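You operate a simulated robot arm through the tools that you are given. There is no shell and no other tool. Be economical: measure what you need, move in short steps, check, and stop when the job is done.

Carry out the task below with a simulated two-armed robot. There is one attempt and no reset: what you move stays moved.

TASK
Fetch the duster from the cupboard; wipe the framed board and dust the ledge.
Fine: smear and dust both go; door shut; leave the duster on the ledge. Set down upright: duster. What is to be rubbed or washed off counts as gone when no trace of it is left.

Only the result counts: the job must be done as asked and must still hold three seconds after the hand-in. Knocking over, shifting, dropping, spilling or breaking anything else fails it.

THE ROBOT
Two 7-joint arms with two-finger parallel grippers on one trunk, on a base that drives. Base frame: it is fixed to the floor where the robot stands at the start and does not move with it; the origin is under the middle of the robot, x ahead of it, y to its left, z up. Readings come in mm, degrees, newtons and seconds.
The left shoulder is at the start at [60, 143, 901], the right one opposite. With the tool pointing down near the work surface each hand reaches from about 280 to 540 mm from the robot's upright axis, wherever it stands, measured 20 degrees to its own side. Places, roughly: cupboard door [800, -200, 1200]; dust [600, -100, 300]; ledge in front of the binders [700, 500, 300]; smear [1200, 300, 1300]. Payload 1.57 kg a hand.
Tool frame (each hand has its own): the origin (TCP) lies between the finger pads and is the grasp point; the fingertips stand 30 mm ahead of it; z points along the fingers, y is the line along which they close. Largest opening 110 mm; finger width 24, thickness 12; the body of the gripper, 48 by 112 mm, starts 78 mm behind the TCP.
Orientation is that of the tool frame in the base frame, as a unit quaternion [w, x, y, z]. With the fingers straight down and closing along the base's y, the tool's x points along the base's -x, its y along +y and its z along -z.

THE INTERFACE
- The arms move only by the tool jog_arm. It takes "left_series", "right_series" or both (then of equal length, played together; a hand with none holds still); each is a list of rows, each a list of 7 numbers: the turn, a rotation vector about the tool's x, y, z in degrees, then the shift along the tool's x, y, z in cm, then the gripper command, from -1 (fully open) to 1 (shut), values between in proportion. In form: [[wx, wy, wz, dx, dy, dz, hand], ...]. A call has 1 to 8 rows; each row is the pose to reach, as a shift and turn from the pose commanded when the call began, along the tool's axes at that moment. Rows are played at 5 a second. More than 50 mm and 8.6 degrees between two rows, or a gripper value outside its range, and nothing of the call is played. Where a pose cannot be reached the arm comes as near as it can. A force on the tool above 90 N (or 10 N above the force at the start of the call, whichever is more), or a blocked arm, ends the call early, and 0.2 s more pass. Each finger travels about 45 mm/s and halts on what it meets, pressing with about 41 N; the grip force reading is that of the motor and also rises with nothing between the fingers. The clock runs only during rows and for 0.2 s after the last one: add rows that repeat a pose to give the fingers time. The reply holds the time, the measured pose of the TCP, the force on the tool along the base axes, the opening and the grip force, in the units named above and with some noise, with the torque about the TCP (base axes, N m) and any sound that the robot's microphone picked up.
- Cameras (640 x 400 px; columns grow to the right, rows downward): "scene" is now at [58.1, -11.8, 1514.9]; the picture's right is [-0.07, -1.00, 0.00], its down [-0.59, 0.04, -0.80] and it looks along [0.80, -0.06, -0.60] (base axes); focal length 296 px, centre (320, 200). "left" rides on the left gripper at [70, -16, -141] in its tool frame; the picture's right is [0.23, 0.97, 0.00], its down [-0.85, 0.20, -0.48] and it looks along [-0.47, 0.11, 0.88] (tool axes); focal length 222 px, centre (320, 200). "right" rides on the right gripper at [70, 16, -141] in its tool frame; the picture's right is [-0.23, 0.97, 0.00], its down [-0.86, -0.20, -0.48] and it looks along [-0.47, -0.11, 0.88] (tool axes); focal length 222 px, centre (320, 200). There is no depth. A picture from a camera that has moved, and an enlarged one, comes with that camera's place and axes in the base frame and with its lens. The place of the scene camera against the robot may be out by one fixed shift of up to 18 mm in any direction.
- grab_frame(camera): a new picture of that camera. The clock stands still meanwhile.
- raise_lower(by): slides the trunk up (or, below 0, down) by that many mm; the arms and the scene camera ride with it, the base frame stays. It gives what a move gives, with no picture.
- roll_base(legs): drives the robot by 1 to 6 legs, each [ahead, left, turn to the left] in mm, mm and degrees, along the robot's own axes; the way and the turn of a leg run together, so that a leg with both is an arc; at most 1500 mm and 180 degrees a leg. The arms and the cameras ride along, it lands a little off, and it stops where it bumps. It gives what a move gives.
- turn_head(pan, tilt): turns the head with the scene camera to pan (to the left, within 86 degrees either way) and tilt (down, from -29 to 69), counted from straight ahead of the robot. It gives what a move gives.
- inspect(camera, box): a new picture of the part [left, top, right, bottom] of that camera's present view, enlarged. The clock stands still meanwhile.
- hand_in(): hands the job in; it is judged then, once.

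Go step by step. Nothing tells you exact positions but the pictures and the camera data: compare them with the known pose of the tool, close in by small moves and look again before you grip or let go. The budget is 120 turns and 88 pictures, counting those below and the enlarged ones. Unless the task says otherwise, let go and move clear before handing in, and close with one line.

The tools are called after "Call:" by a JSON object that holds its "method" and its "body". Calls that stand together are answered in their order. jog_arm: Moves the arms, as the interface text tells. Its arguments: {"type":"object","properties":{"left_series":{"type":"array"},"right_series":{"type":"array"}},"required":[]} The other tools are called the same way: raise_lower (by) slides the trunk up or down; roll_base (legs) drives the base; turn_head (pan, tilt) turns the head that bears the scene camera; grab_frame (camera) takes a picture; inspect (camera, box) takes an enlarged picture of a part of a camera's view; hand_in () hands the job in.

At the start:

```text
t: 0.0
left_position: [606.2, 235.4, 999.4]
left_tool_rot: [0.0, 0.0, 1.0, 0.001]
left_contact_force: [-0.6, -0.8, 0.3]
left_ft_torque: [-0.01, 0.03, 0.02]
left_opening: 110.0
left_finger_force: 0.0
right_position: [429.8, -166.8, 998.7]
right_tool_rot: [0.0, 0.0, 1.0, 0.0]
right_contact_force: [-0.1, -0.2, 0.0]
right_ft_torque: [-0.01, 0.01, -0.01]
right_opening: 110.0
right_finger_force: 0.1
trunk travel left (down, up): [-500.0, 90.0]
robot x, y, heading: [-0.9, -1.2, -0.1]
head pan, tilt: [-4.0, 36.6]
```

scene: 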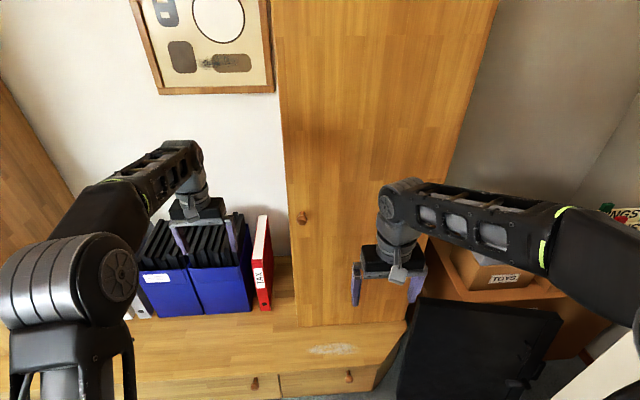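
right: 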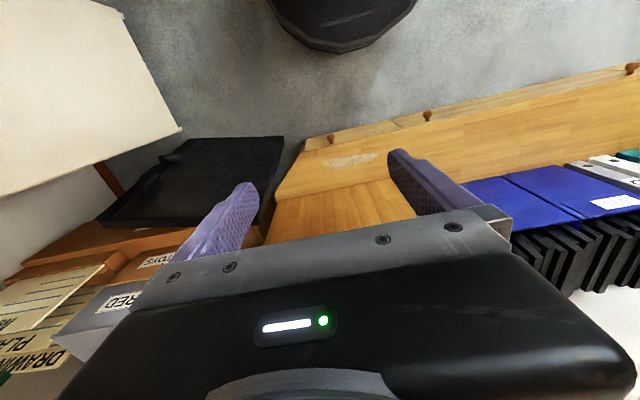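
left: 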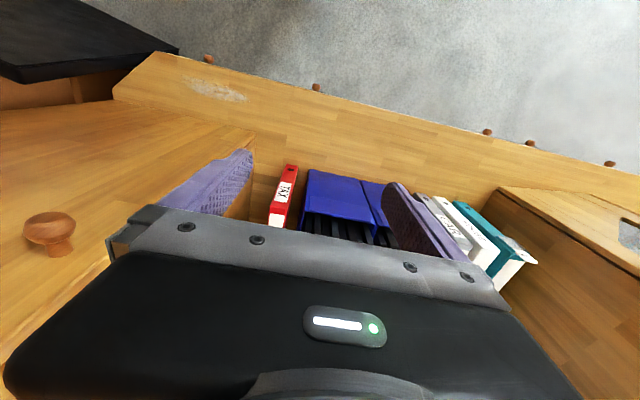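

I see the cupboard door with its knob near the left edge, the board up on the wall at left, and the dust patch on the low ledge. I'll look around with the head before moving.

Call:
{"method": "turn_head", "body": {"pan": 0, "tilt": 5}}

Call:
{"method": "grab_frame", "body": {"camera": "scene"}}

Call:
{"method": "turn_head", "body": {"pan": 0, "tilt": 60}}

Call:
{"method": "grab_frame", "body": {"camera": "scene"}}

```text
t: 1.0
left_position: [605.4, 234.1, 999.8]
left_tool_rot: [-0.001, 0.0, 1.0, 0.0]
left_contact_force: [-0.9, 0.3, 0.3]
left_ft_torque: [0.0, -0.01, 0.01]
left_opening: 110.0
left_finger_force: 0.0
right_position: [428.9, -167.8, 1000.2]
right_tool_rot: [0.0, 0.0, 1.0, 0.0]
right_contact_force: [-0.3, 0.1, 0.0]
right_ft_torque: [-0.01, 0.0, 0.01]
right_opening: 110.0
right_finger_force: 0.0
trunk travel left (down, up): [-500.0, 90.0]
robot x, y, heading: [0.7, 0.3, 0.1]
head pan, tilt: [0.0, 5.0]
```

```text
84 pictures are left
camera scene: at [63.0, -5.7, 1565.5], right [0.0, -1.0, 0.0], down [-0.09, 0.0, -1.0], along [1.0, 0.0, -0.09], focal length 296 px, centre (320, 200)
```

scene: 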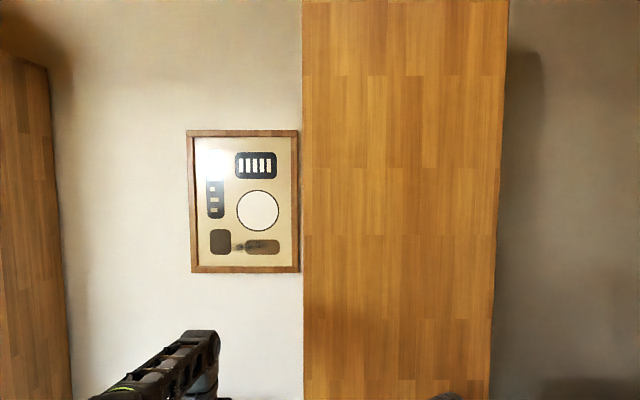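

```text
t: 2.2
left_position: [604.5, 234.5, 999.7]
left_tool_rot: [0.001, -0.001, 1.0, 0.0]
left_contact_force: [1.0, -0.3, -0.5]
left_ft_torque: [0.0, 0.02, -0.01]
left_opening: 109.8
left_finger_force: 0.0
right_position: [429.6, -167.9, 1000.0]
right_tool_rot: [0.001, 0.0, 1.0, 0.0]
right_contact_force: [-0.4, -0.5, -0.5]
right_ft_torque: [-0.05, 0.0, 0.0]
right_opening: 109.6
right_finger_force: 0.1
trunk travel left (down, up): [-500.0, 90.0]
robot x, y, heading: [1.9, -1.8, -0.0]
head pan, tilt: [0.0, 60.0]
```

```text
83 pictures are left
camera scene: at [37.9, -5.7, 1483.1], right [0.0, -1.0, 0.0], down [-0.87, 0.0, -0.5], along [0.5, 0.0, -0.87], focal length 296 px, centre (320, 200)
```

scene: 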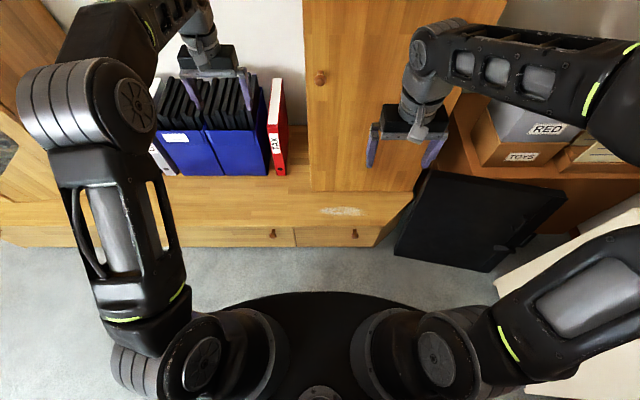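

The knob comes out near [730, -8, 950] and the door hinges on its right side. I'll drive left so the right arm can pull the door and stay inside its swing, turning the right tool to point forward.

Call:
{"method": "roll_base", "body": {"legs": [[0, 250, 0]]}}

Call:
{"method": "jog_arm", "body": {"right_series": [[0, -8, 0, -2, 0, 0, -1], [0, -16, 0, -4, 0, 0, -1], [0, -24, 0, -6, 0, 0, -1], [0, -32, 0, -8, 0, 0, -1], [0, -40, 0, -10, 0, 0, -1], [0, -48, 0, -12, 0, 0, -1], [0, -56, 0, -13, 0, 0, -1], [0, -64, 0, -13, 0, 0, -1]]}}

Call:
{"method": "jog_arm", "body": {"right_series": [[0, -8, 0, 0, 0, 0, -1], [0, -16, 0, 0, 0, 0, -1], [0, -24, 0, 0, 0, 0, -1], [0, -26, 0, 0, 0, 0, -1], [0, -26, 0, 0, 0, 0, -1]]}}

Call:
{"method": "turn_head", "body": {"pan": -15, "tilt": 40}}

Call:
{"method": "grab_frame", "body": {"camera": "scene"}}

Call:
{"method": "grab_frame", "body": {"camera": "right"}}

```text
t: 4.0
left_position: [605.4, 484.0, 999.7]
left_tool_rot: [0.0, 0.001, 1.0, 0.0]
left_contact_force: [0.6, 0.1, 0.1]
left_ft_torque: [-0.04, 0.0, 0.02]
left_opening: 110.0
left_finger_force: 0.0
right_position: [429.5, 78.9, 1000.5]
right_tool_rot: [0.0, 0.001, 1.0, 0.0]
right_contact_force: [0.2, -0.1, -0.8]
right_ft_torque: [-0.01, -0.01, 0.02]
right_opening: 109.9
right_finger_force: 0.0
trunk travel left (down, up): [-500.0, 90.0]
robot x, y, heading: [0.4, 249.8, -0.2]
head pan, tilt: [0.0, 60.0]
```

```text
t: 5.8
left_position: [606.4, 482.0, 999.3]
left_tool_rot: [0.0, 0.001, 1.0, 0.0]
left_contact_force: [-0.5, -0.2, 0.5]
left_ft_torque: [0.03, 0.02, -0.04]
left_opening: 110.1
left_finger_force: 0.0
right_position: [560.3, 78.8, 997.3]
right_tool_rot: [0.53, 0.0, 0.848, 0.0]
right_contact_force: [-0.4, -0.3, -0.6]
right_ft_torque: [0.01, 0.04, -0.03]
right_opening: 110.3
right_finger_force: 0.1
trunk travel left (down, up): [-500.0, 90.0]
robot x, y, heading: [-1.3, 246.6, -0.1]
head pan, tilt: [0.0, 60.0]
```

```text
t: 7.0
left_position: [606.6, 480.1, 1000.7]
left_tool_rot: [0.0, 0.0, 1.0, 0.0]
left_contact_force: [0.2, 0.2, -0.8]
left_ft_torque: [0.03, 0.05, -0.01]
left_opening: 109.9
left_finger_force: 0.0
right_position: [554.7, 111.3, 1005.0]
right_tool_rot: [0.706, 0.008, 0.708, -0.008]
right_contact_force: [0.1, 0.0, -0.7]
right_ft_torque: [0.01, 0.0, 0.03]
right_opening: 110.1
right_finger_force: 0.1
right hand out of reach, approached as far as the arm can: row 2, 3, 4, 5
trunk travel left (down, up): [-500.0, 90.0]
robot x, y, heading: [0.7, 247.1, 0.1]
head pan, tilt: [0.0, 60.0]
```

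```text
t: 7.8
left_position: [605.6, 482.2, 1000.3]
left_tool_rot: [0.0, 0.001, 1.0, 0.0]
left_contact_force: [-0.8, 0.0, 0.8]
left_ft_torque: [0.0, 0.02, -0.04]
left_opening: 110.1
left_finger_force: 0.0
right_position: [554.0, 112.5, 1005.2]
right_tool_rot: [0.705, 0.007, 0.709, -0.009]
right_contact_force: [-1.0, -0.5, 0.2]
right_ft_torque: [-0.04, -0.02, -0.04]
right_opening: 110.2
right_finger_force: 0.0
trunk travel left (down, up): [-500.0, 90.0]
robot x, y, heading: [4.3, 246.0, -0.2]
head pan, tilt: [-15.0, 40.0]
```

```text
82 pictures are left
camera scene: at [53.5, 219.5, 1509.7], right [-0.26, -0.97, 0.0], down [-0.62, 0.17, -0.77], along [0.74, -0.2, -0.64], focal length 296 px, centre (320, 200)
```

scene: 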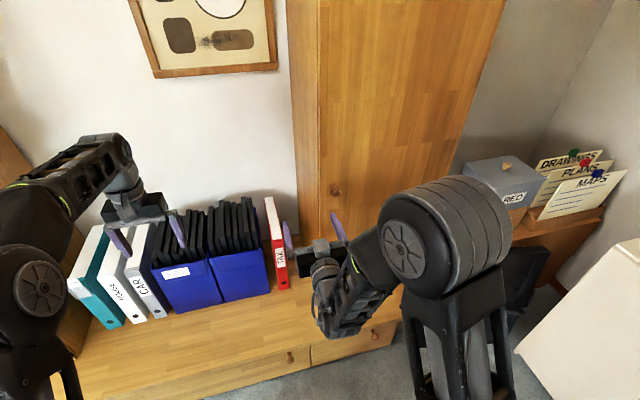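

```text
81 pictures are left
camera right: at [414.0, 131.1, 936.8], right [0.02, 0.97, 0.23], down [-0.48, -0.19, 0.86], along [0.88, -0.13, 0.46], focal length 222 px, centre (320, 200)
```

right: 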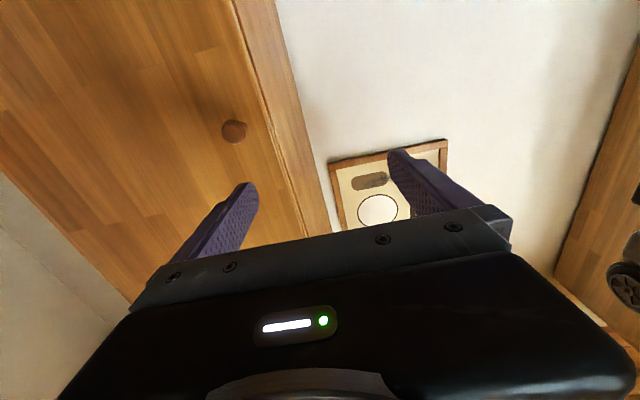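

The knob triangulates to about [728, -10, 965]. I'll bring the right hand in front of it, stopping short.

Call:
{"method": "jog_arm", "body": {"right_series": [[0, 0, 0, 1, -2, 4, -1], [0, 0, 0, 2, -5, 7, -1], [0, 0, 0, 3, -8.5, 9, -1], [0, 0, 0, 4, -12, 10, -1], [0, 0, 0, 4, -12, 10, -1]]}}

Call:
{"method": "grab_frame", "body": {"camera": "right"}}

Call:
{"method": "grab_frame", "body": {"camera": "scene"}}

```text
t: 9.1
left_position: [606.1, 481.1, 1000.7]
left_tool_rot: [0.0, 0.0, 1.0, 0.0]
left_contact_force: [0.7, -0.7, 0.0]
left_ft_torque: [0.0, -0.03, -0.03]
left_opening: 110.2
left_finger_force: 0.1
right_position: [655.8, 95.3, 981.0]
right_tool_rot: [0.702, 0.024, 0.711, -0.032]
right_contact_force: [-0.9, 1.5, 0.3]
right_ft_torque: [0.01, -0.03, 0.02]
right_opening: 109.9
right_finger_force: 0.1
right hand out of reach, approached as far as the arm can: row 1, 2, 3, 4, 5
trunk travel left (down, up): [-500.0, 90.0]
robot x, y, heading: [0.0, 245.5, -0.2]
head pan, tilt: [-15.0, 40.0]
```

```text
80 pictures are left
camera right: at [516.3, 122.4, 913.6], right [0.08, 0.97, 0.22], down [-0.48, -0.15, 0.86], along [0.87, -0.17, 0.46], focal length 222 px, centre (320, 200)
```

right: 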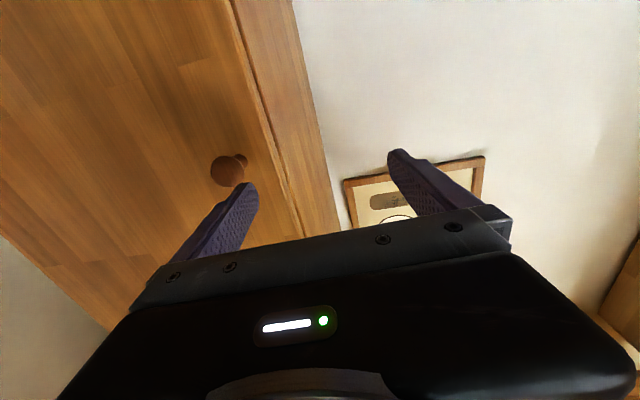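

```text
79 pictures are left
camera scene: at [53.4, 219.4, 1509.8], right [-0.26, -0.97, 0.0], down [-0.62, 0.17, -0.77], along [0.74, -0.2, -0.64], focal length 296 px, centre (320, 200)
```

scene: 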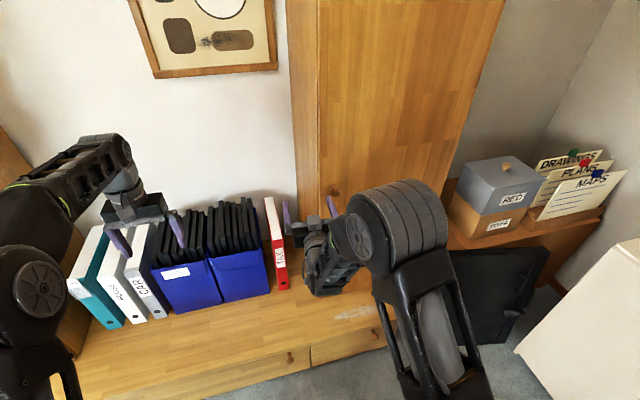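

The wrist cannot turn that far sideways, so I'll use the base: drive right about 100 mm and lower the trunk 10 mm to line up with the knob, now measured at [726, -6, 971].

Call:
{"method": "roll_base", "body": {"legs": [[0, -102, 0]]}}

Call:
{"method": "raise_lower", "body": {"by": -9}}

Call:
{"method": "grab_frame", "body": {"camera": "right"}}

Call:
{"method": "grab_frame", "body": {"camera": "scene"}}

```text
t: 10.2
left_position: [605.9, 378.4, 1001.1]
left_tool_rot: [0.001, 0.001, 1.0, 0.0]
left_contact_force: [-0.2, -0.4, 0.9]
left_ft_torque: [0.04, -0.01, -0.01]
left_opening: 110.1
left_finger_force: 0.1
right_position: [655.3, -7.8, 981.6]
right_tool_rot: [0.703, 0.026, 0.71, -0.032]
right_contact_force: [0.1, -0.7, 0.3]
right_ft_torque: [0.0, 0.03, 0.04]
right_opening: 110.0
right_finger_force: 0.0
trunk travel left (down, up): [-500.0, 90.0]
robot x, y, heading: [0.9, 144.7, 0.1]
head pan, tilt: [-15.0, 40.0]
```

```text
t: 10.8
left_position: [608.1, 379.3, 991.3]
left_tool_rot: [0.0, 0.001, 1.0, 0.0]
left_contact_force: [-0.3, -0.2, 0.2]
left_ft_torque: [0.0, -0.01, 0.05]
left_opening: 110.2
left_finger_force: 0.1
right_position: [655.1, -6.2, 972.8]
right_tool_rot: [0.702, 0.026, 0.711, -0.033]
right_contact_force: [-1.0, 0.0, 0.0]
right_ft_torque: [0.0, 0.0, -0.02]
right_opening: 110.0
right_finger_force: 0.0
trunk travel left (down, up): [-491.0, 99.0]
robot x, y, heading: [-2.0, 144.5, -0.0]
head pan, tilt: [-15.0, 40.0]
```

```text
78 pictures are left
camera right: at [515.4, 20.4, 904.8], right [0.08, 0.97, 0.22], down [-0.48, -0.15, 0.86], along [0.87, -0.18, 0.46], focal length 222 px, centre (320, 200)
```

right: 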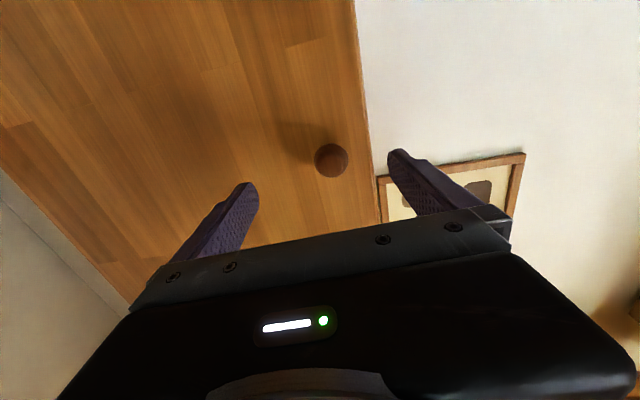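

```text
77 pictures are left
camera scene: at [52.9, 119.0, 1500.8], right [-0.26, -0.96, 0.0], down [-0.62, 0.17, -0.77], along [0.74, -0.2, -0.64], focal length 296 px, centre (320, 200)
```

scene: 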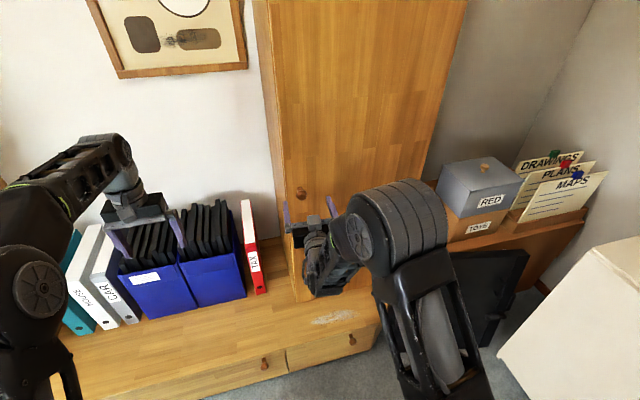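

The knob is well lined up between the fingers. I'll drive ahead about 68 mm and check.

Call:
{"method": "roll_base", "body": {"legs": [[68, 3, 0]]}}

Call:
{"method": "grab_frame", "body": {"camera": "right"}}

```text
t: 11.8
left_position: [670.7, 381.6, 991.6]
left_tool_rot: [0.001, 0.003, 1.0, 0.0]
left_contact_force: [-0.4, 0.5, 0.9]
left_ft_torque: [0.0, 0.02, 0.01]
left_opening: 109.8
left_finger_force: 0.1
right_position: [717.7, -3.7, 969.2]
right_tool_rot: [0.7, 0.026, 0.713, -0.033]
right_contact_force: [-29.5, 2.4, -13.9]
right_ft_torque: [0.7, 0.03, -1.57]
right_opening: 109.7
right_finger_force: 0.0
trunk travel left (down, up): [-491.0, 99.0]
robot x, y, heading: [65.5, 149.3, -0.4]
head pan, tilt: [-15.0, 40.0]
```

```text
76 pictures are left
camera right: at [578.8, 22.8, 903.4], right [0.09, 0.97, 0.22], down [-0.48, -0.15, 0.87], along [0.87, -0.18, 0.45], focal length 222 px, centre (320, 200)
```

right: 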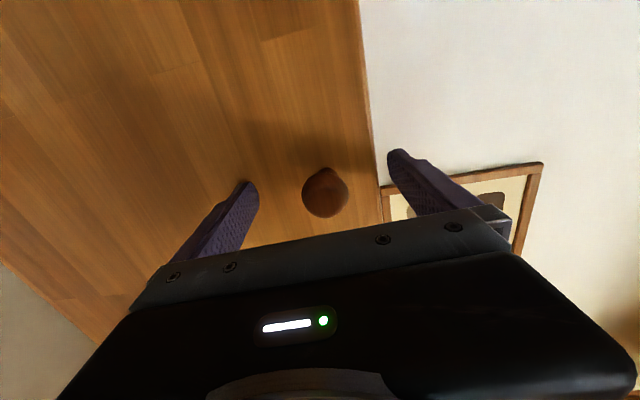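

The fingertips just touch the door face (about x = 748). I'll back off a few mm and close on the knob.

Call:
{"method": "roll_base", "body": {"legs": [[-7, 0, 0]]}}

Call:
{"method": "jog_arm", "body": {"right_series": [[0, 0, 0, 0, 0, 0, 0], [0, 0, 0, 0, 0, 0, 0.7], [0, 0, 0, 0, 0, 0, 0.7], [0, 0, 0, 0, 0, 0, 0.7], [0, 0, 0, 0, 0, 0, 0.7], [0, 0, 0, 0, 0, 0, 0.7]]}}

Call:
{"method": "grab_frame", "body": {"camera": "right"}}

```text
t: 12.5
left_position: [665.6, 382.2, 990.4]
left_tool_rot: [0.0, 0.002, 1.0, 0.0]
left_contact_force: [-0.3, 0.3, 0.1]
left_ft_torque: [-0.02, -0.04, 0.01]
left_opening: 110.1
left_finger_force: 0.2
right_position: [712.0, -3.6, 968.9]
right_tool_rot: [0.7, 0.026, 0.713, -0.033]
right_contact_force: [-0.1, 0.5, -0.3]
right_ft_torque: [0.01, 0.04, 0.0]
right_opening: 110.2
right_finger_force: 0.1
trunk travel left (down, up): [-491.0, 99.0]
robot x, y, heading: [59.5, 146.9, -0.3]
head pan, tilt: [-15.0, 40.0]
```

```text
t: 13.9
left_position: [667.2, 386.8, 989.5]
left_tool_rot: [-0.001, 0.001, 1.0, -0.002]
left_contact_force: [-0.3, -0.2, -0.3]
left_ft_torque: [-0.01, 0.02, -0.03]
left_opening: 110.1
left_finger_force: 0.0
right_position: [712.8, 11.7, 969.2]
right_tool_rot: [0.699, 0.016, 0.714, -0.024]
right_contact_force: [0.9, 43.1, -9.5]
right_ft_torque: [0.5, 0.12, 1.33]
right_opening: 58.8
right_finger_force: 40.9
trunk travel left (down, up): [-491.0, 99.0]
robot x, y, heading: [58.5, 147.3, -0.3]
head pan, tilt: [-15.0, 40.0]
```

```text
75 pictures are left
camera right: at [572.6, 35.0, 902.9], right [0.06, 0.97, 0.21], down [-0.47, -0.16, 0.87], along [0.88, -0.15, 0.45], focal length 222 px, centre (320, 200)
```

right: 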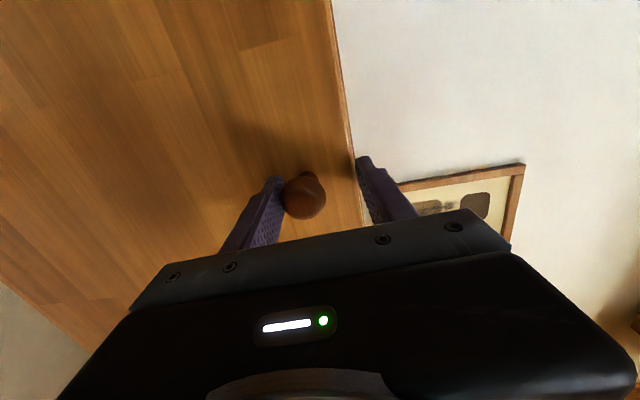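

The left finger caught on the door's edge (tip slightly past the face). I'll open, back off about 9 mm and close again.

Call:
{"method": "jog_arm", "body": {"right_series": [[0, 0, 0, 0, 0, 0, -0.5], [0, 0, 0, 0, 0, 0, -0.5], [0, 0, 0, 0, 0, 0, -0.5]]}}

Call:
{"method": "roll_base", "body": {"legs": [[-9, 0, 0]]}}

Call:
{"method": "jog_arm", "body": {"right_series": [[0, 0, 0, 0, 0, 0, 0.2], [0, 0, 0, 0, 0, 0, 0.8], [0, 0, 0, 0, 0, 0, 0.8], [0, 0, 0, 0, 0, 0, 0.8], [0, 0, 0, 0, 0, 0, 0.8]]}}

Call:
{"method": "grab_frame", "body": {"camera": "right"}}

```text
t: 14.7
left_position: [667.2, 382.1, 990.3]
left_tool_rot: [0.0, 0.003, 1.0, -0.001]
left_contact_force: [-0.4, 0.7, 0.8]
left_ft_torque: [0.03, -0.01, 0.01]
left_opening: 110.2
left_finger_force: 0.0
right_position: [713.6, -3.2, 968.8]
right_tool_rot: [0.7, 0.025, 0.713, -0.033]
right_contact_force: [-0.1, 11.5, -3.1]
right_ft_torque: [-0.01, 0.18, 0.34]
right_opening: 92.8
right_finger_force: 5.8
trunk travel left (down, up): [-491.0, 99.0]
robot x, y, heading: [59.3, 147.1, -0.5]
head pan, tilt: [-15.0, 40.0]
```

```text
t: 15.4
left_position: [657.4, 383.6, 990.7]
left_tool_rot: [0.0, 0.002, 1.0, -0.002]
left_contact_force: [-0.5, 0.1, -0.5]
left_ft_torque: [0.03, 0.0, -0.01]
left_opening: 110.0
left_finger_force: 0.0
right_position: [704.0, -3.1, 969.8]
right_tool_rot: [0.7, 0.026, 0.713, -0.033]
right_contact_force: [2.6, 9.9, -2.1]
right_ft_torque: [0.03, -0.06, 0.25]
right_opening: 91.3
right_finger_force: 4.9
trunk travel left (down, up): [-491.0, 99.0]
robot x, y, heading: [49.9, 149.7, -0.2]
head pan, tilt: [-15.0, 40.0]
```

```text
t: 16.6
left_position: [657.8, 387.1, 989.3]
left_tool_rot: [0.0, 0.002, 1.0, -0.002]
left_contact_force: [0.0, -0.1, 0.1]
left_ft_torque: [-0.01, 0.0, 0.0]
left_opening: 110.0
left_finger_force: 0.0
right_position: [703.7, 11.5, 969.8]
right_tool_rot: [0.7, 0.016, 0.714, -0.024]
right_contact_force: [2.8, 42.1, -5.4]
right_ft_torque: [0.53, -0.05, 1.34]
right_opening: 59.6
right_finger_force: 36.5
trunk travel left (down, up): [-491.0, 99.0]
robot x, y, heading: [44.1, 151.5, -0.4]
head pan, tilt: [-15.0, 40.0]
```

```text
74 pictures are left
camera right: at [563.9, 34.9, 903.3], right [0.06, 0.97, 0.21], down [-0.47, -0.16, 0.87], along [0.88, -0.15, 0.45], focal length 222 px, centre (320, 200)
```

right: 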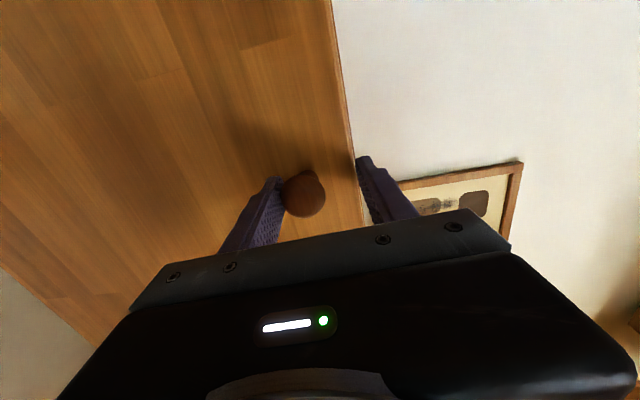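

The grip stopped at the same opening again; I need a closer look at what the left finger is touching.

Call:
{"method": "inspect", "body": {"camera": "right", "box": [220, 100, 460, 250]}}

Call:
{"method": "inspect", "body": {"camera": "scene", "box": [240, 130, 400, 230]}}

```text
2.67 times, centred on (340, 175) of right
camera zoom: at [563.9, 34.9, 903.3], right [0.06, 0.97, 0.21], down [-0.47, -0.16, 0.87], along [0.88, -0.15, 0.45], focal length 592 px, centre (267, 267)
```

zoom: 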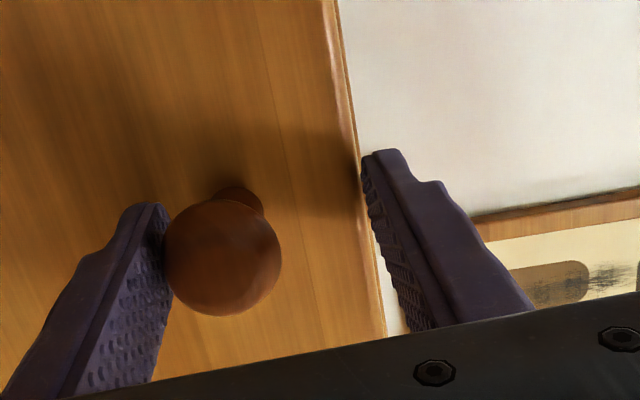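

```text
4.00 times, centred on (320, 180) of scene
camera zoom: at [104.5, 127.7, 1500.8], right [-0.26, -0.97, 0.0], down [-0.62, 0.17, -0.77], along [0.74, -0.2, -0.64], focal length 1183 px, centre (320, 280)
```

zoom: 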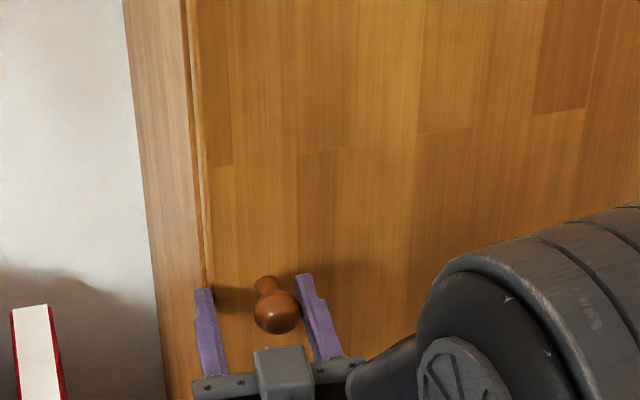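

The left finger is pinching the door's edge rather than the knob. I'll open, back off, pre-close to about 50 mm, then re-approach so both fingers fit around the knob.

Call:
{"method": "jog_arm", "body": {"right_series": [[0, 0, 0, 0, 0, 0, -1], [0, 0, 0, 0, 0, 0, -1], [0, 0, 0, 0, 0, 0, -1], [0, 0, 0, 0, 0, 0, -1]]}}

Call:
{"method": "roll_base", "body": {"legs": [[-50, 0, 0]]}}

Call:
{"method": "jog_arm", "body": {"right_series": [[0, 0, 0, 0, 0, 0, -0.3], [0, 0, 0, 0, 0, 0, 0.08], [0, 0, 0, 0, 0, 0, 0.08], [0, 0, 0, 0, 0, 0, 0.08]]}}

Call:
{"method": "grab_frame", "body": {"camera": "right"}}

```text
t: 17.6
left_position: [657.4, 380.7, 991.5]
left_tool_rot: [0.0, 0.002, 1.0, 0.001]
left_contact_force: [0.4, 0.2, 0.7]
left_ft_torque: [0.03, 0.0, 0.0]
left_opening: 109.9
left_finger_force: 0.1
right_position: [703.7, -3.8, 970.1]
right_tool_rot: [0.7, 0.026, 0.713, -0.033]
right_contact_force: [-0.8, -1.3, 0.0]
right_ft_torque: [-0.01, 0.01, -0.01]
right_opening: 110.1
right_finger_force: 0.2
trunk travel left (down, up): [-491.0, 99.0]
robot x, y, heading: [48.7, 148.3, -0.2]
head pan, tilt: [-15.0, 40.0]
```

```text
t: 18.6
left_position: [606.1, 381.5, 991.8]
left_tool_rot: [0.001, 0.003, 1.0, 0.0]
left_contact_force: [-0.8, -0.2, 0.5]
left_ft_torque: [-0.02, -0.05, -0.01]
left_opening: 109.9
left_finger_force: 0.0
right_position: [651.7, -4.0, 970.5]
right_tool_rot: [0.7, 0.027, 0.712, -0.034]
right_contact_force: [0.1, -0.4, 0.0]
right_ft_torque: [0.02, 0.01, 0.0]
right_opening: 109.9
right_finger_force: 0.0
trunk travel left (down, up): [-491.0, 99.0]
robot x, y, heading: [-3.9, 149.7, -0.5]
head pan, tilt: [-15.0, 40.0]
```

```text
t: 19.6
left_position: [604.9, 381.3, 991.8]
left_tool_rot: [-0.001, 0.002, 1.0, 0.0]
left_contact_force: [-0.8, -1.2, -0.3]
left_ft_torque: [0.01, 0.0, 0.01]
left_opening: 110.1
left_finger_force: 0.1
right_position: [652.4, -4.0, 969.1]
right_tool_rot: [0.699, 0.026, 0.713, -0.034]
right_contact_force: [-0.7, 0.4, 0.9]
right_ft_torque: [-0.01, -0.02, 0.03]
right_opening: 50.6
right_finger_force: 0.0
trunk travel left (down, up): [-491.0, 99.0]
robot x, y, heading: [0.8, 149.9, -0.3]
head pan, tilt: [-15.0, 40.0]
```

```text
71 pictures are left
camera right: at [513.4, 22.5, 902.9], right [0.09, 0.97, 0.22], down [-0.48, -0.15, 0.87], along [0.87, -0.18, 0.45], focal length 222 px, centre (320, 200)
```

right: 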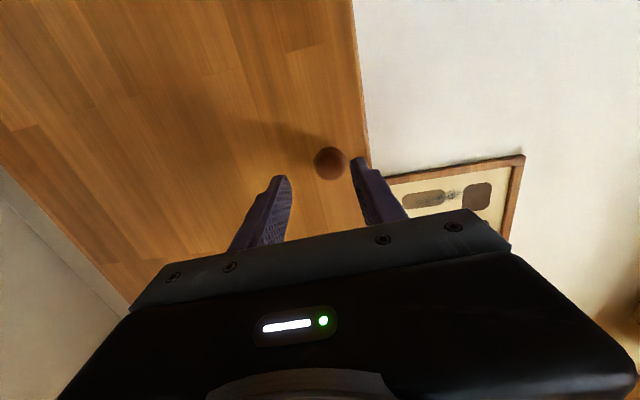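

Now the knob lies between the pre-closed fingers. I'll drive ahead 57 mm and grip.

Call:
{"method": "roll_base", "body": {"legs": [[57, 3, 0]]}}

Call:
{"method": "jog_arm", "body": {"right_series": [[0, 0, 0, 0, 0, 0, 0.5], [0, 0, 0, 0, 0, 0, 0.9], [0, 0, 0, 0, 0, 0, 0.9], [0, 0, 0, 0, 0, 0, 0.9]]}}

Call:
{"method": "grab_frame", "body": {"camera": "right"}}

```text
t: 20.5
left_position: [663.8, 384.2, 991.1]
left_tool_rot: [0.0, 0.003, 1.0, 0.0]
left_contact_force: [0.1, 0.2, 0.4]
left_ft_torque: [0.01, 0.03, 0.04]
left_opening: 110.0
left_finger_force: 0.0
right_position: [710.8, -2.7, 969.9]
right_tool_rot: [0.7, 0.025, 0.713, -0.032]
right_contact_force: [-0.2, 0.1, 0.6]
right_ft_torque: [-0.01, -0.04, -0.03]
right_opening: 50.4
right_finger_force: 0.1
trunk travel left (down, up): [-491.0, 99.0]
robot x, y, heading: [57.5, 154.3, -0.7]
head pan, tilt: [-15.0, 40.0]
```

```text
t: 21.5
left_position: [663.6, 383.7, 990.8]
left_tool_rot: [0.0, 0.003, 1.0, -0.001]
left_contact_force: [-0.6, 0.0, 0.3]
left_ft_torque: [0.02, -0.02, 0.03]
left_opening: 110.1
left_finger_force: 0.2
right_position: [710.9, 0.3, 969.6]
right_tool_rot: [0.7, 0.027, 0.713, -0.034]
right_contact_force: [0.0, 7.0, 0.0]
right_ft_torque: [0.02, -0.06, 0.26]
right_opening: 34.0
right_finger_force: 39.1
trunk travel left (down, up): [-491.0, 99.0]
robot x, y, heading: [58.3, 152.4, -0.3]
head pan, tilt: [-15.0, 40.0]
```

```text
70 pictures are left
camera right: at [571.0, 26.7, 903.3], right [0.08, 0.97, 0.22], down [-0.48, -0.15, 0.87], along [0.87, -0.18, 0.45], focal length 222 px, centre (320, 200)
```

right: 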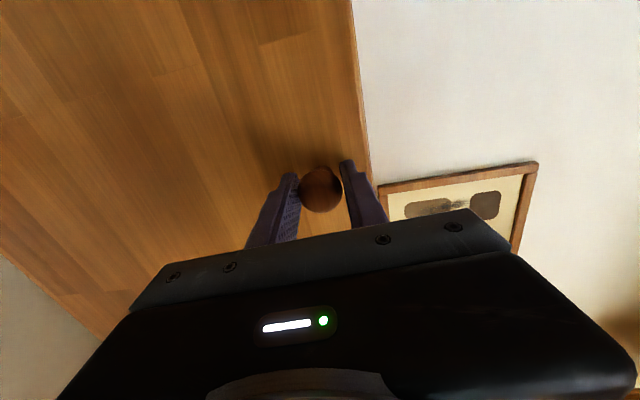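

Knob is gripped (34 mm). I'll pull the door by backing the base.

Call:
{"method": "roll_base", "body": {"legs": [[-70, -5, 0]]}}

Call:
{"method": "grab_frame", "body": {"camera": "right"}}

```text
t: 22.6
left_position: [592.1, 377.5, 992.7]
left_tool_rot: [0.0, 0.004, 1.0, 0.002]
left_contact_force: [-0.1, 0.0, -0.2]
left_ft_torque: [0.01, -0.03, -0.01]
left_opening: 110.2
left_finger_force: 0.0
right_position: [637.4, -10.2, 970.5]
right_tool_rot: [0.7, 0.028, 0.713, -0.035]
right_contact_force: [3.6, -10.3, 1.1]
right_ft_torque: [-0.03, -0.28, 0.5]
right_opening: 33.9
right_finger_force: 41.3
trunk travel left (down, up): [-491.0, 99.0]
robot x, y, heading: [-16.7, 148.6, -0.1]
head pan, tilt: [-15.0, 40.0]
```

```text
69 pictures are left
camera right: at [498.5, 17.4, 903.2], right [0.09, 0.97, 0.22], down [-0.48, -0.15, 0.86], along [0.87, -0.18, 0.45], focal length 222 px, centre (320, 200)
```

right: 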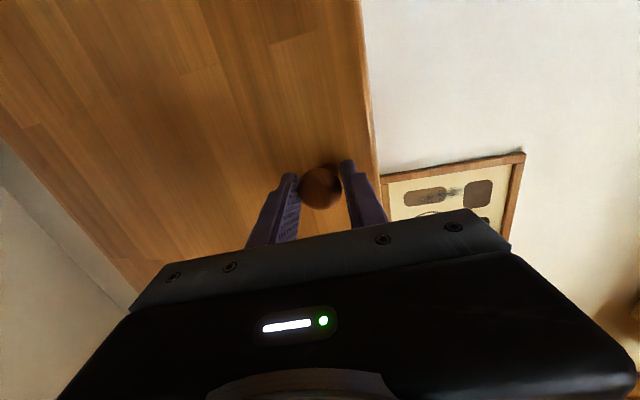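

The door follows. I'll keep pulling along its arc.

Call:
{"method": "roll_base", "body": {"legs": [[-60, -16, 0], [-60, -28, 0]]}}

Call:
{"method": "grab_frame", "body": {"camera": "right"}}

Call:
{"method": "grab_frame", "body": {"camera": "scene"}}

```text
t: 24.1
left_position: [472.0, 334.8, 990.4]
left_tool_rot: [0.0, 0.004, 1.0, 0.0]
left_contact_force: [-0.2, 0.5, 0.7]
left_ft_torque: [0.02, -0.04, 0.02]
left_opening: 110.0
left_finger_force: 0.1
right_position: [517.8, -54.2, 970.5]
right_tool_rot: [0.7, 0.029, 0.712, -0.035]
right_contact_force: [9.5, -11.1, 0.6]
right_ft_torque: [0.09, -0.32, 1.33]
right_opening: 34.6
right_finger_force: 42.2
trunk travel left (down, up): [-491.0, 99.0]
robot x, y, heading: [-138.5, 102.6, -0.5]
head pan, tilt: [-15.0, 40.0]
```

```text
68 pictures are left
camera right: at [379.0, -26.3, 903.0], right [0.09, 0.97, 0.22], down [-0.48, -0.15, 0.86], along [0.87, -0.18, 0.45], focal length 222 px, centre (320, 200)
```

right: 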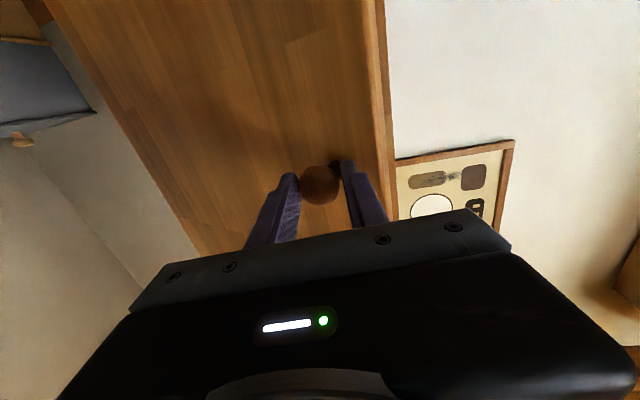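

```text
67 pictures are left
camera scene: at [-82.2, 74.3, 1500.7], right [-0.27, -0.96, 0.0], down [-0.62, 0.17, -0.77], along [0.74, -0.2, -0.64], focal length 296 px, centre (320, 200)
```

scene: 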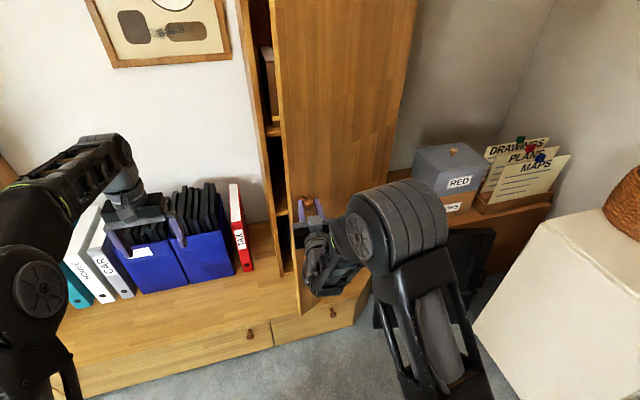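

Door is about 27° open and shelves show behind it. I'll release the knob, back off, and go round the edge to push the door from inside.

Call:
{"method": "jog_arm", "body": {"right_series": [[0, 0, 0, 0, 0, 0, 0.1], [0, 0, 0, 0, 0, 0, 0.1], [0, 0, 0, 0, 0, 0, 0.1]]}}

Call:
{"method": "roll_base", "body": {"legs": [[-70, 0, 0], [0, 150, 0]]}}

Call:
{"method": "jog_arm", "body": {"right_series": [[0, 0, 0, 0, 0, 0, 1], [0, 0, 0, 0, 0, 0, 1], [0, 0, 0, 0, 0, 0, 1]]}}

Call:
{"method": "grab_frame", "body": {"camera": "scene"}}

Call:
{"method": "grab_frame", "body": {"camera": "right"}}

```text
t: 24.9
left_position: [471.6, 335.1, 990.7]
left_tool_rot: [0.0, 0.004, 1.0, 0.0]
left_contact_force: [0.1, 0.3, 0.7]
left_ft_torque: [-0.01, -0.03, 0.01]
left_opening: 110.3
left_finger_force: 0.0
right_position: [517.8, -52.9, 970.0]
right_tool_rot: [0.7, 0.028, 0.712, -0.034]
right_contact_force: [0.3, -0.2, 0.0]
right_ft_torque: [0.01, 0.0, -0.01]
right_opening: 49.3
right_finger_force: 0.2
trunk travel left (down, up): [-491.0, 99.0]
robot x, y, heading: [-132.3, 101.2, -0.1]
head pan, tilt: [-15.0, 40.0]
```

```text
t: 26.9
left_position: [400.8, 489.0, 990.0]
left_tool_rot: [0.0, 0.001, 1.0, -0.001]
left_contact_force: [0.6, 0.9, 0.0]
left_ft_torque: [-0.02, 0.0, -0.02]
left_opening: 110.3
left_finger_force: 0.1
right_position: [448.4, 100.8, 970.5]
right_tool_rot: [0.7, 0.027, 0.713, -0.035]
right_contact_force: [-0.4, 0.3, 0.8]
right_ft_torque: [0.02, -0.01, -0.06]
right_opening: 49.2
right_finger_force: 0.0
trunk travel left (down, up): [-491.0, 99.0]
robot x, y, heading: [-203.9, 252.6, -0.3]
head pan, tilt: [-15.0, 40.0]
```

```text
t: 27.7
left_position: [401.6, 488.4, 990.2]
left_tool_rot: [0.0, 0.002, 1.0, 0.0]
left_contact_force: [0.1, 0.4, -0.2]
left_ft_torque: [0.02, 0.01, 0.01]
left_opening: 110.0
left_finger_force: 0.1
right_position: [448.7, 101.0, 971.1]
right_tool_rot: [0.701, 0.029, 0.712, -0.035]
right_contact_force: [0.6, -0.2, 0.6]
right_ft_torque: [0.0, 0.03, -0.03]
right_opening: 0.2
right_finger_force: 11.5
trunk travel left (down, up): [-491.0, 99.0]
robot x, y, heading: [-203.6, 251.8, -0.4]
head pan, tilt: [-15.0, 40.0]
```

```text
66 pictures are left
camera scene: at [-152.2, 227.6, 1500.8], right [-0.26, -0.96, 0.0], down [-0.62, 0.17, -0.77], along [0.74, -0.2, -0.64], focal length 296 px, centre (320, 200)
```

scene: 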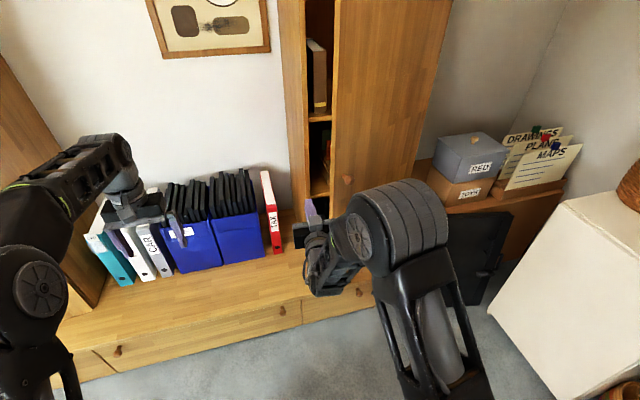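

```text
65 pictures are left
camera right: at [309.3, 127.2, 903.3], right [0.09, 0.97, 0.22], down [-0.48, -0.15, 0.86], along [0.87, -0.18, 0.45], focal length 222 px, centre (320, 200)
```

right: 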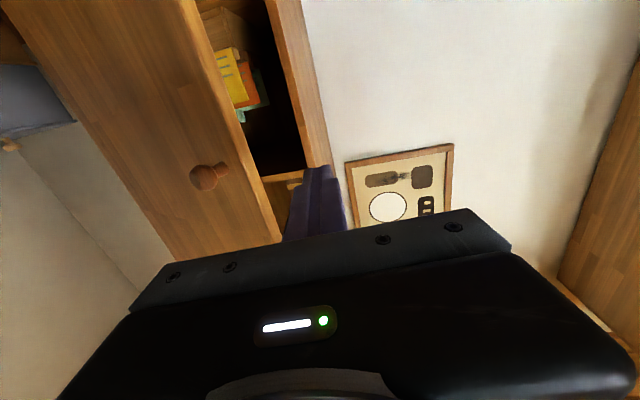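

The right hand is left of the door edge. I'll advance past the edge and then sweep right to push the door open.

Call:
{"method": "roll_base", "body": {"legs": [[140, 0, 0], [0, -200, 0]]}}

Call:
{"method": "grab_frame", "body": {"camera": "scene"}}

```text
t: 30.0
left_position: [537.0, 368.9, 989.6]
left_tool_rot: [0.0, -0.003, 1.0, -0.001]
left_contact_force: [-0.3, 0.2, -0.2]
left_ft_torque: [-0.03, -0.01, -0.02]
left_opening: 109.9
left_finger_force: 0.0
right_position: [585.0, 18.3, 971.2]
right_tool_rot: [0.699, 0.0, 0.715, -0.001]
right_contact_force: [-3.0, 4.9, 1.8]
right_ft_torque: [0.06, 0.07, -0.16]
right_opening: 0.0
right_finger_force: 21.4
trunk travel left (down, up): [-491.0, 99.0]
robot x, y, heading: [-61.5, 128.7, 0.4]
head pan, tilt: [-15.0, 40.0]
stopped in leg 2: the force on the tool passed its limit at 109 N (the readings are from after the stop); the commanded pose is now the measured one
```

```text
64 pictures are left
camera scene: at [-13.3, 103.4, 1500.8], right [-0.25, -0.97, 0.0], down [-0.62, 0.16, -0.77], along [0.74, -0.19, -0.64], focal length 296 px, centre (320, 200)
```

scene: 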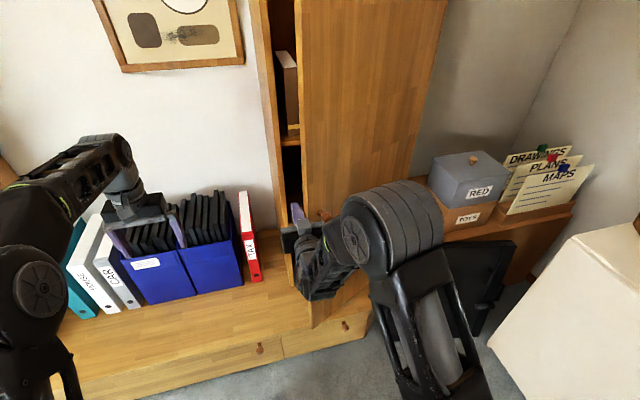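

The gripper body struck the door's end edge. I'll move left a little, back 40 mm so only the fingers are past the edge, and look.

Call:
{"method": "roll_base", "body": {"legs": [[0, 40, 0], [-40, 0, 0]]}}

Call:
{"method": "inspect", "body": {"camera": "scene", "box": [220, 130, 420, 330]}}

Call:
{"method": "grab_frame", "body": {"camera": "right"}}

```text
t: 31.3
left_position: [496.1, 409.4, 991.6]
left_tool_rot: [0.0, -0.002, 1.0, 0.001]
left_contact_force: [-0.1, 1.0, 0.5]
left_ft_torque: [-0.03, -0.1, 0.01]
left_opening: 109.9
left_finger_force: 0.1
right_position: [543.3, 58.3, 971.0]
right_tool_rot: [0.699, 0.001, 0.715, -0.003]
right_contact_force: [-0.8, -0.1, -0.5]
right_ft_torque: [-0.02, 0.01, 0.04]
right_opening: 0.0
right_finger_force: 20.7
trunk travel left (down, up): [-491.0, 99.0]
robot x, y, heading: [-105.5, 168.9, 0.3]
head pan, tilt: [-15.0, 40.0]
```

```text
2.00 times, centred on (320, 230) of scene
camera zoom: at [-54.7, 143.6, 1500.9], right [-0.25, -0.97, 0.0], down [-0.62, 0.16, -0.77], along [0.74, -0.19, -0.64], focal length 591 px, centre (320, 140)
```

zoom: 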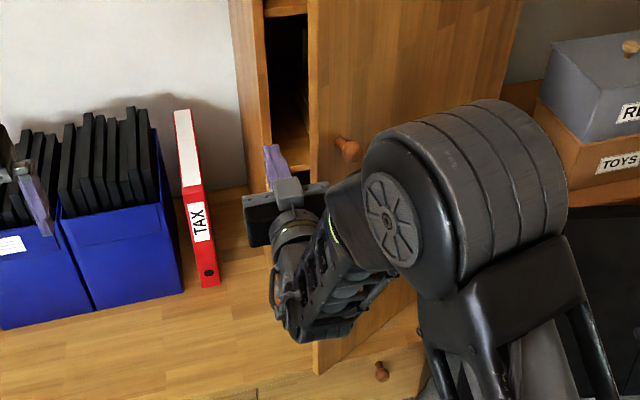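

```text
62 pictures are left
camera right: at [402.5, 73.1, 903.9], right [0.01, 0.97, 0.23], down [-0.46, -0.2, 0.87], along [0.89, -0.11, 0.45], focal length 222 px, centre (320, 200)
```

right: 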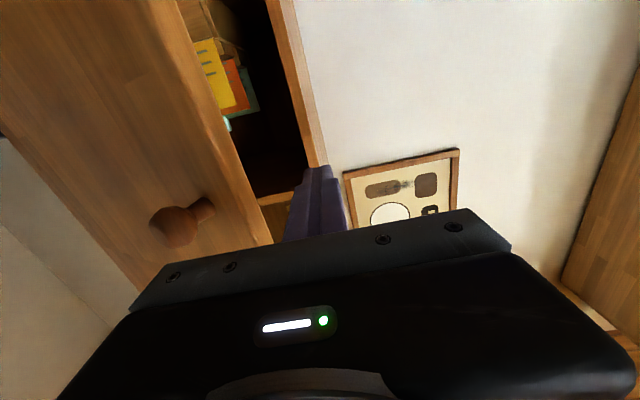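

The forearm was in front of the door, trapping it. I'll approach from the left with the robot turned 40° to the right, so the arm comes in behind the door with the elbow clear of it.

Call:
{"method": "roll_base", "body": {"legs": [[-150, 0, 0], [0, 0, -40], [0, 554, 0]]}}

Call:
{"method": "grab_frame", "body": {"camera": "scene"}}

Call:
{"method": "grab_frame", "body": {"camera": "right"}}

```text
t: 37.4
left_position: [721.5, 403.5, 992.1]
left_tool_rot: [-0.001, 0.339, 0.941, 0.0]
left_contact_force: [-0.1, 0.1, 0.3]
left_ft_torque: [-0.01, -0.02, 0.01]
left_opening: 110.1
left_finger_force: 0.0
right_position: [532.2, 104.5, 969.0]
right_tool_rot: [0.656, 0.245, 0.672, -0.241]
right_contact_force: [0.6, 0.3, -0.2]
right_ft_torque: [0.05, 0.04, -0.03]
right_opening: 0.0
right_finger_force: 21.6
trunk travel left (down, up): [-491.0, 99.0]
robot x, y, heading: [105.3, 607.5, -39.8]
head pan, tilt: [-15.0, 40.0]
```

```text
61 pictures are left
camera scene: at [133.5, 553.6, 1500.8], right [-0.82, -0.58, 0.0], down [-0.37, 0.52, -0.77], along [0.44, -0.62, -0.64], focal length 296 px, centre (320, 200)
```

scene: 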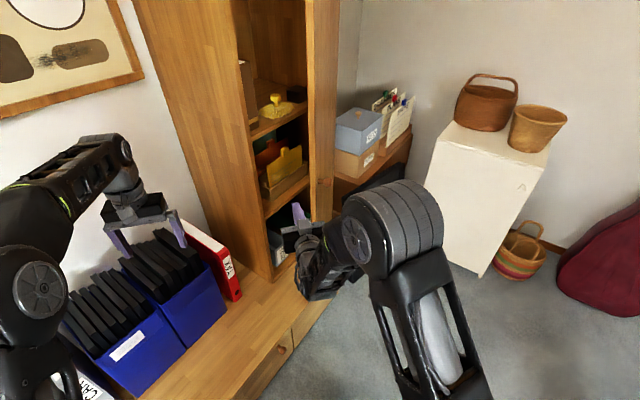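

```text
60 pictures are left
camera right: at [434.7, 207.9, 903.2], right [0.63, 0.74, 0.22], down [-0.48, 0.14, 0.87], along [0.61, -0.66, 0.45], focal length 222 px, centre (320, 200)
```

right: 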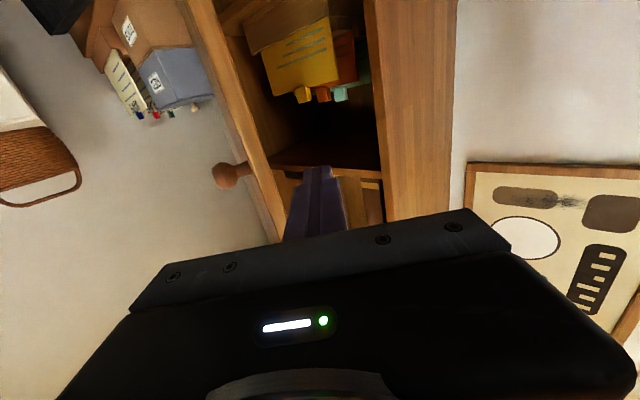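

From here the cupboard opening is visible, with a yellow duster on an upper shelf. I'll move the fingers in past the door edge and push it open along its arc.

Call:
{"method": "roll_base", "body": {"legs": [[75, 0, 0], [48, -104, 0], [7, -164, 0]]}}

Call:
{"method": "grab_frame", "body": {"camera": "scene"}}

```text
t: 39.1
left_position: [760.4, 287.5, 992.0]
left_tool_rot: [-0.001, 0.338, 0.941, -0.001]
left_contact_force: [0.3, 0.5, 0.6]
left_ft_torque: [-0.02, 0.03, -0.01]
left_opening: 110.2
left_finger_force: 0.0
right_position: [581.6, 13.6, 967.9]
right_tool_rot: [0.661, 0.226, 0.681, -0.22]
right_contact_force: [-6.3, 17.0, 8.4]
right_ft_torque: [-0.27, -0.02, -0.26]
right_opening: 0.1
right_finger_force: 21.3
trunk travel left (down, up): [-491.0, 99.0]
robot x, y, heading: [144.5, 490.5, -39.5]
head pan, tilt: [-15.0, 40.0]
stopped in leg 2: the force on the tool passed its limit at 113 N (the readings are from after the stop); the commanded pose is now the measured one
```

```text
59 pictures are left
camera scene: at [170.6, 436.2, 1500.9], right [-0.81, -0.58, 0.0], down [-0.37, 0.52, -0.77], along [0.45, -0.62, -0.64], focal length 296 px, centre (320, 200)
```

scene: 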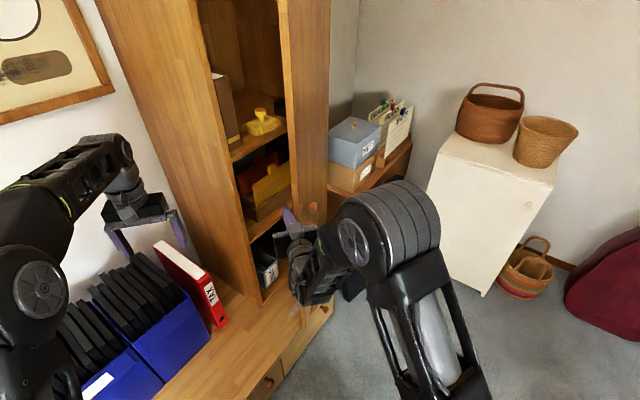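

Contact stopped the push again; I'll look closely at what touches.

Call:
{"method": "grab_frame", "body": {"camera": "right"}}

Call:
{"method": "inspect", "body": {"camera": "scene", "box": [220, 150, 380, 310]}}

```text
58 pictures are left
camera right: at [479.2, 111.7, 902.9], right [0.59, 0.78, 0.23], down [-0.48, 0.11, 0.87], along [0.65, -0.62, 0.44], focal length 222 px, centre (320, 200)
```

right: 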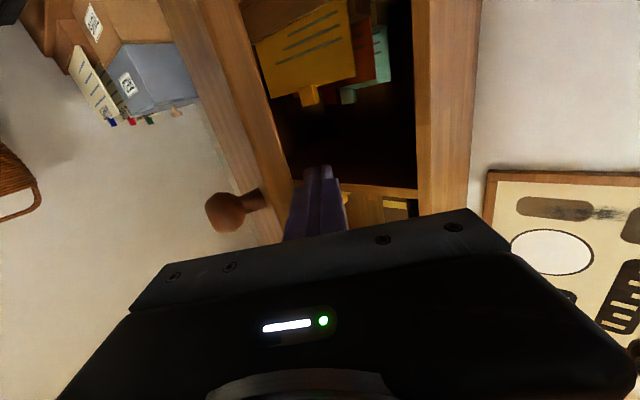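

```text
2.50 times, centred on (300, 230) of scene
camera zoom: at [170.6, 436.2, 1500.9], right [-0.81, -0.58, 0.0], down [-0.37, 0.52, -0.77], along [0.45, -0.62, -0.64], focal length 739 px, centre (370, 125)
```

zoom: 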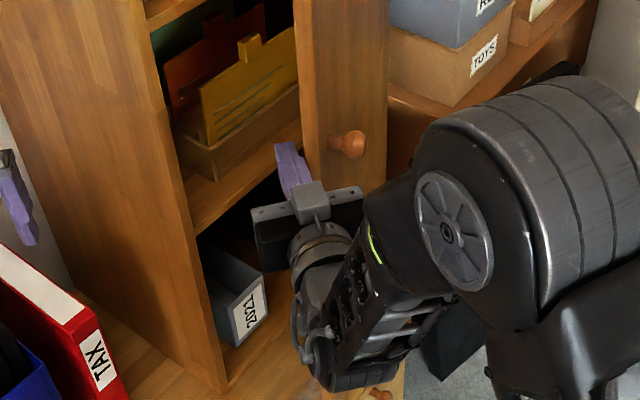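

The fingertip was pushing on the door's end face (door is about 20° open). I'll step left, go deeper past the inner corner, then push sideways.

Call:
{"method": "roll_base", "body": {"legs": [[0, 45, 0], [48, 0, 0], [0, -60, 0]]}}

Call:
{"method": "grab_frame", "body": {"camera": "right"}}

```text
t: 41.1
left_position: [788.0, 242.0, 990.7]
left_tool_rot: [0.001, 0.339, 0.941, 0.001]
left_contact_force: [-0.6, -0.3, 0.1]
left_ft_torque: [0.0, -0.01, 0.0]
left_opening: 110.0
left_finger_force: 0.1
right_position: [608.8, -35.3, 966.5]
right_tool_rot: [0.659, 0.229, 0.681, -0.222]
right_contact_force: [-0.5, -0.5, -0.1]
right_ft_torque: [0.01, 0.03, 0.08]
right_opening: 0.0
right_finger_force: 21.7
trunk travel left (down, up): [-491.0, 99.0]
robot x, y, heading: [173.0, 443.7, -39.6]
head pan, tilt: [-15.0, 40.0]
```

```text
56 pictures are left
camera right: at [505.3, 64.1, 901.2], right [0.6, 0.77, 0.23], down [-0.48, 0.11, 0.87], along [0.65, -0.63, 0.44], focal length 222 px, centre (320, 200)
```

right: 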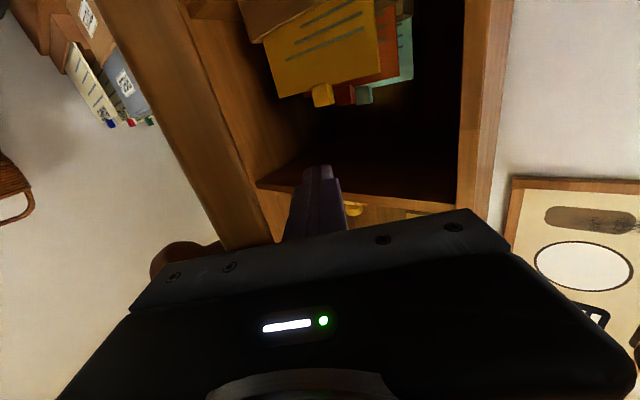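

The fingers are now behind the door. I'll push it open in steps.

Call:
{"method": "roll_base", "body": {"legs": [[0, -100, 0], [-25, -100, 0]]}}

Call:
{"method": "grab_frame", "body": {"camera": "scene"}}

```text
t: 42.1
left_position: [757.5, 214.1, 992.1]
left_tool_rot: [0.001, 0.335, 0.942, 0.0]
left_contact_force: [-0.5, 0.1, -0.2]
left_ft_torque: [0.01, -0.04, -0.04]
left_opening: 110.3
left_finger_force: 0.0
right_position: [582.9, -48.3, 965.5]
right_tool_rot: [0.661, 0.221, 0.686, -0.208]
right_contact_force: [-14.4, 19.9, 10.3]
right_ft_torque: [-0.12, 0.36, -1.25]
right_opening: 0.0
right_finger_force: 21.0
trunk travel left (down, up): [-491.0, 99.0]
robot x, y, heading: [140.5, 412.0, -39.3]
head pan, tilt: [-15.0, 40.0]
stopped in leg 1: the robot was blocked; the commanded pose is now the measured one
```

```text
55 pictures are left
camera scene: at [165.4, 360.5, 1501.0], right [-0.81, -0.58, 0.0], down [-0.37, 0.52, -0.77], along [0.45, -0.62, -0.64], focal length 296 px, centre (320, 200)
```

scene: 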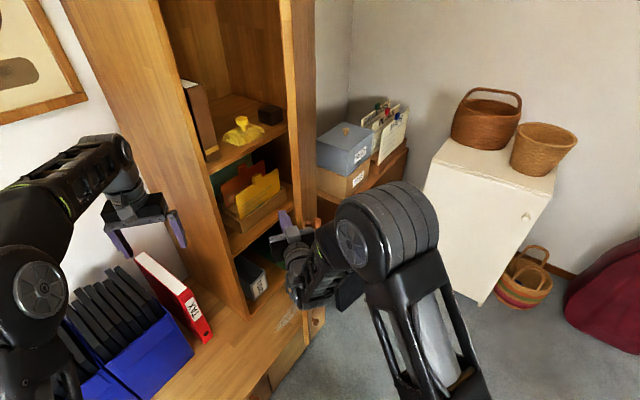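

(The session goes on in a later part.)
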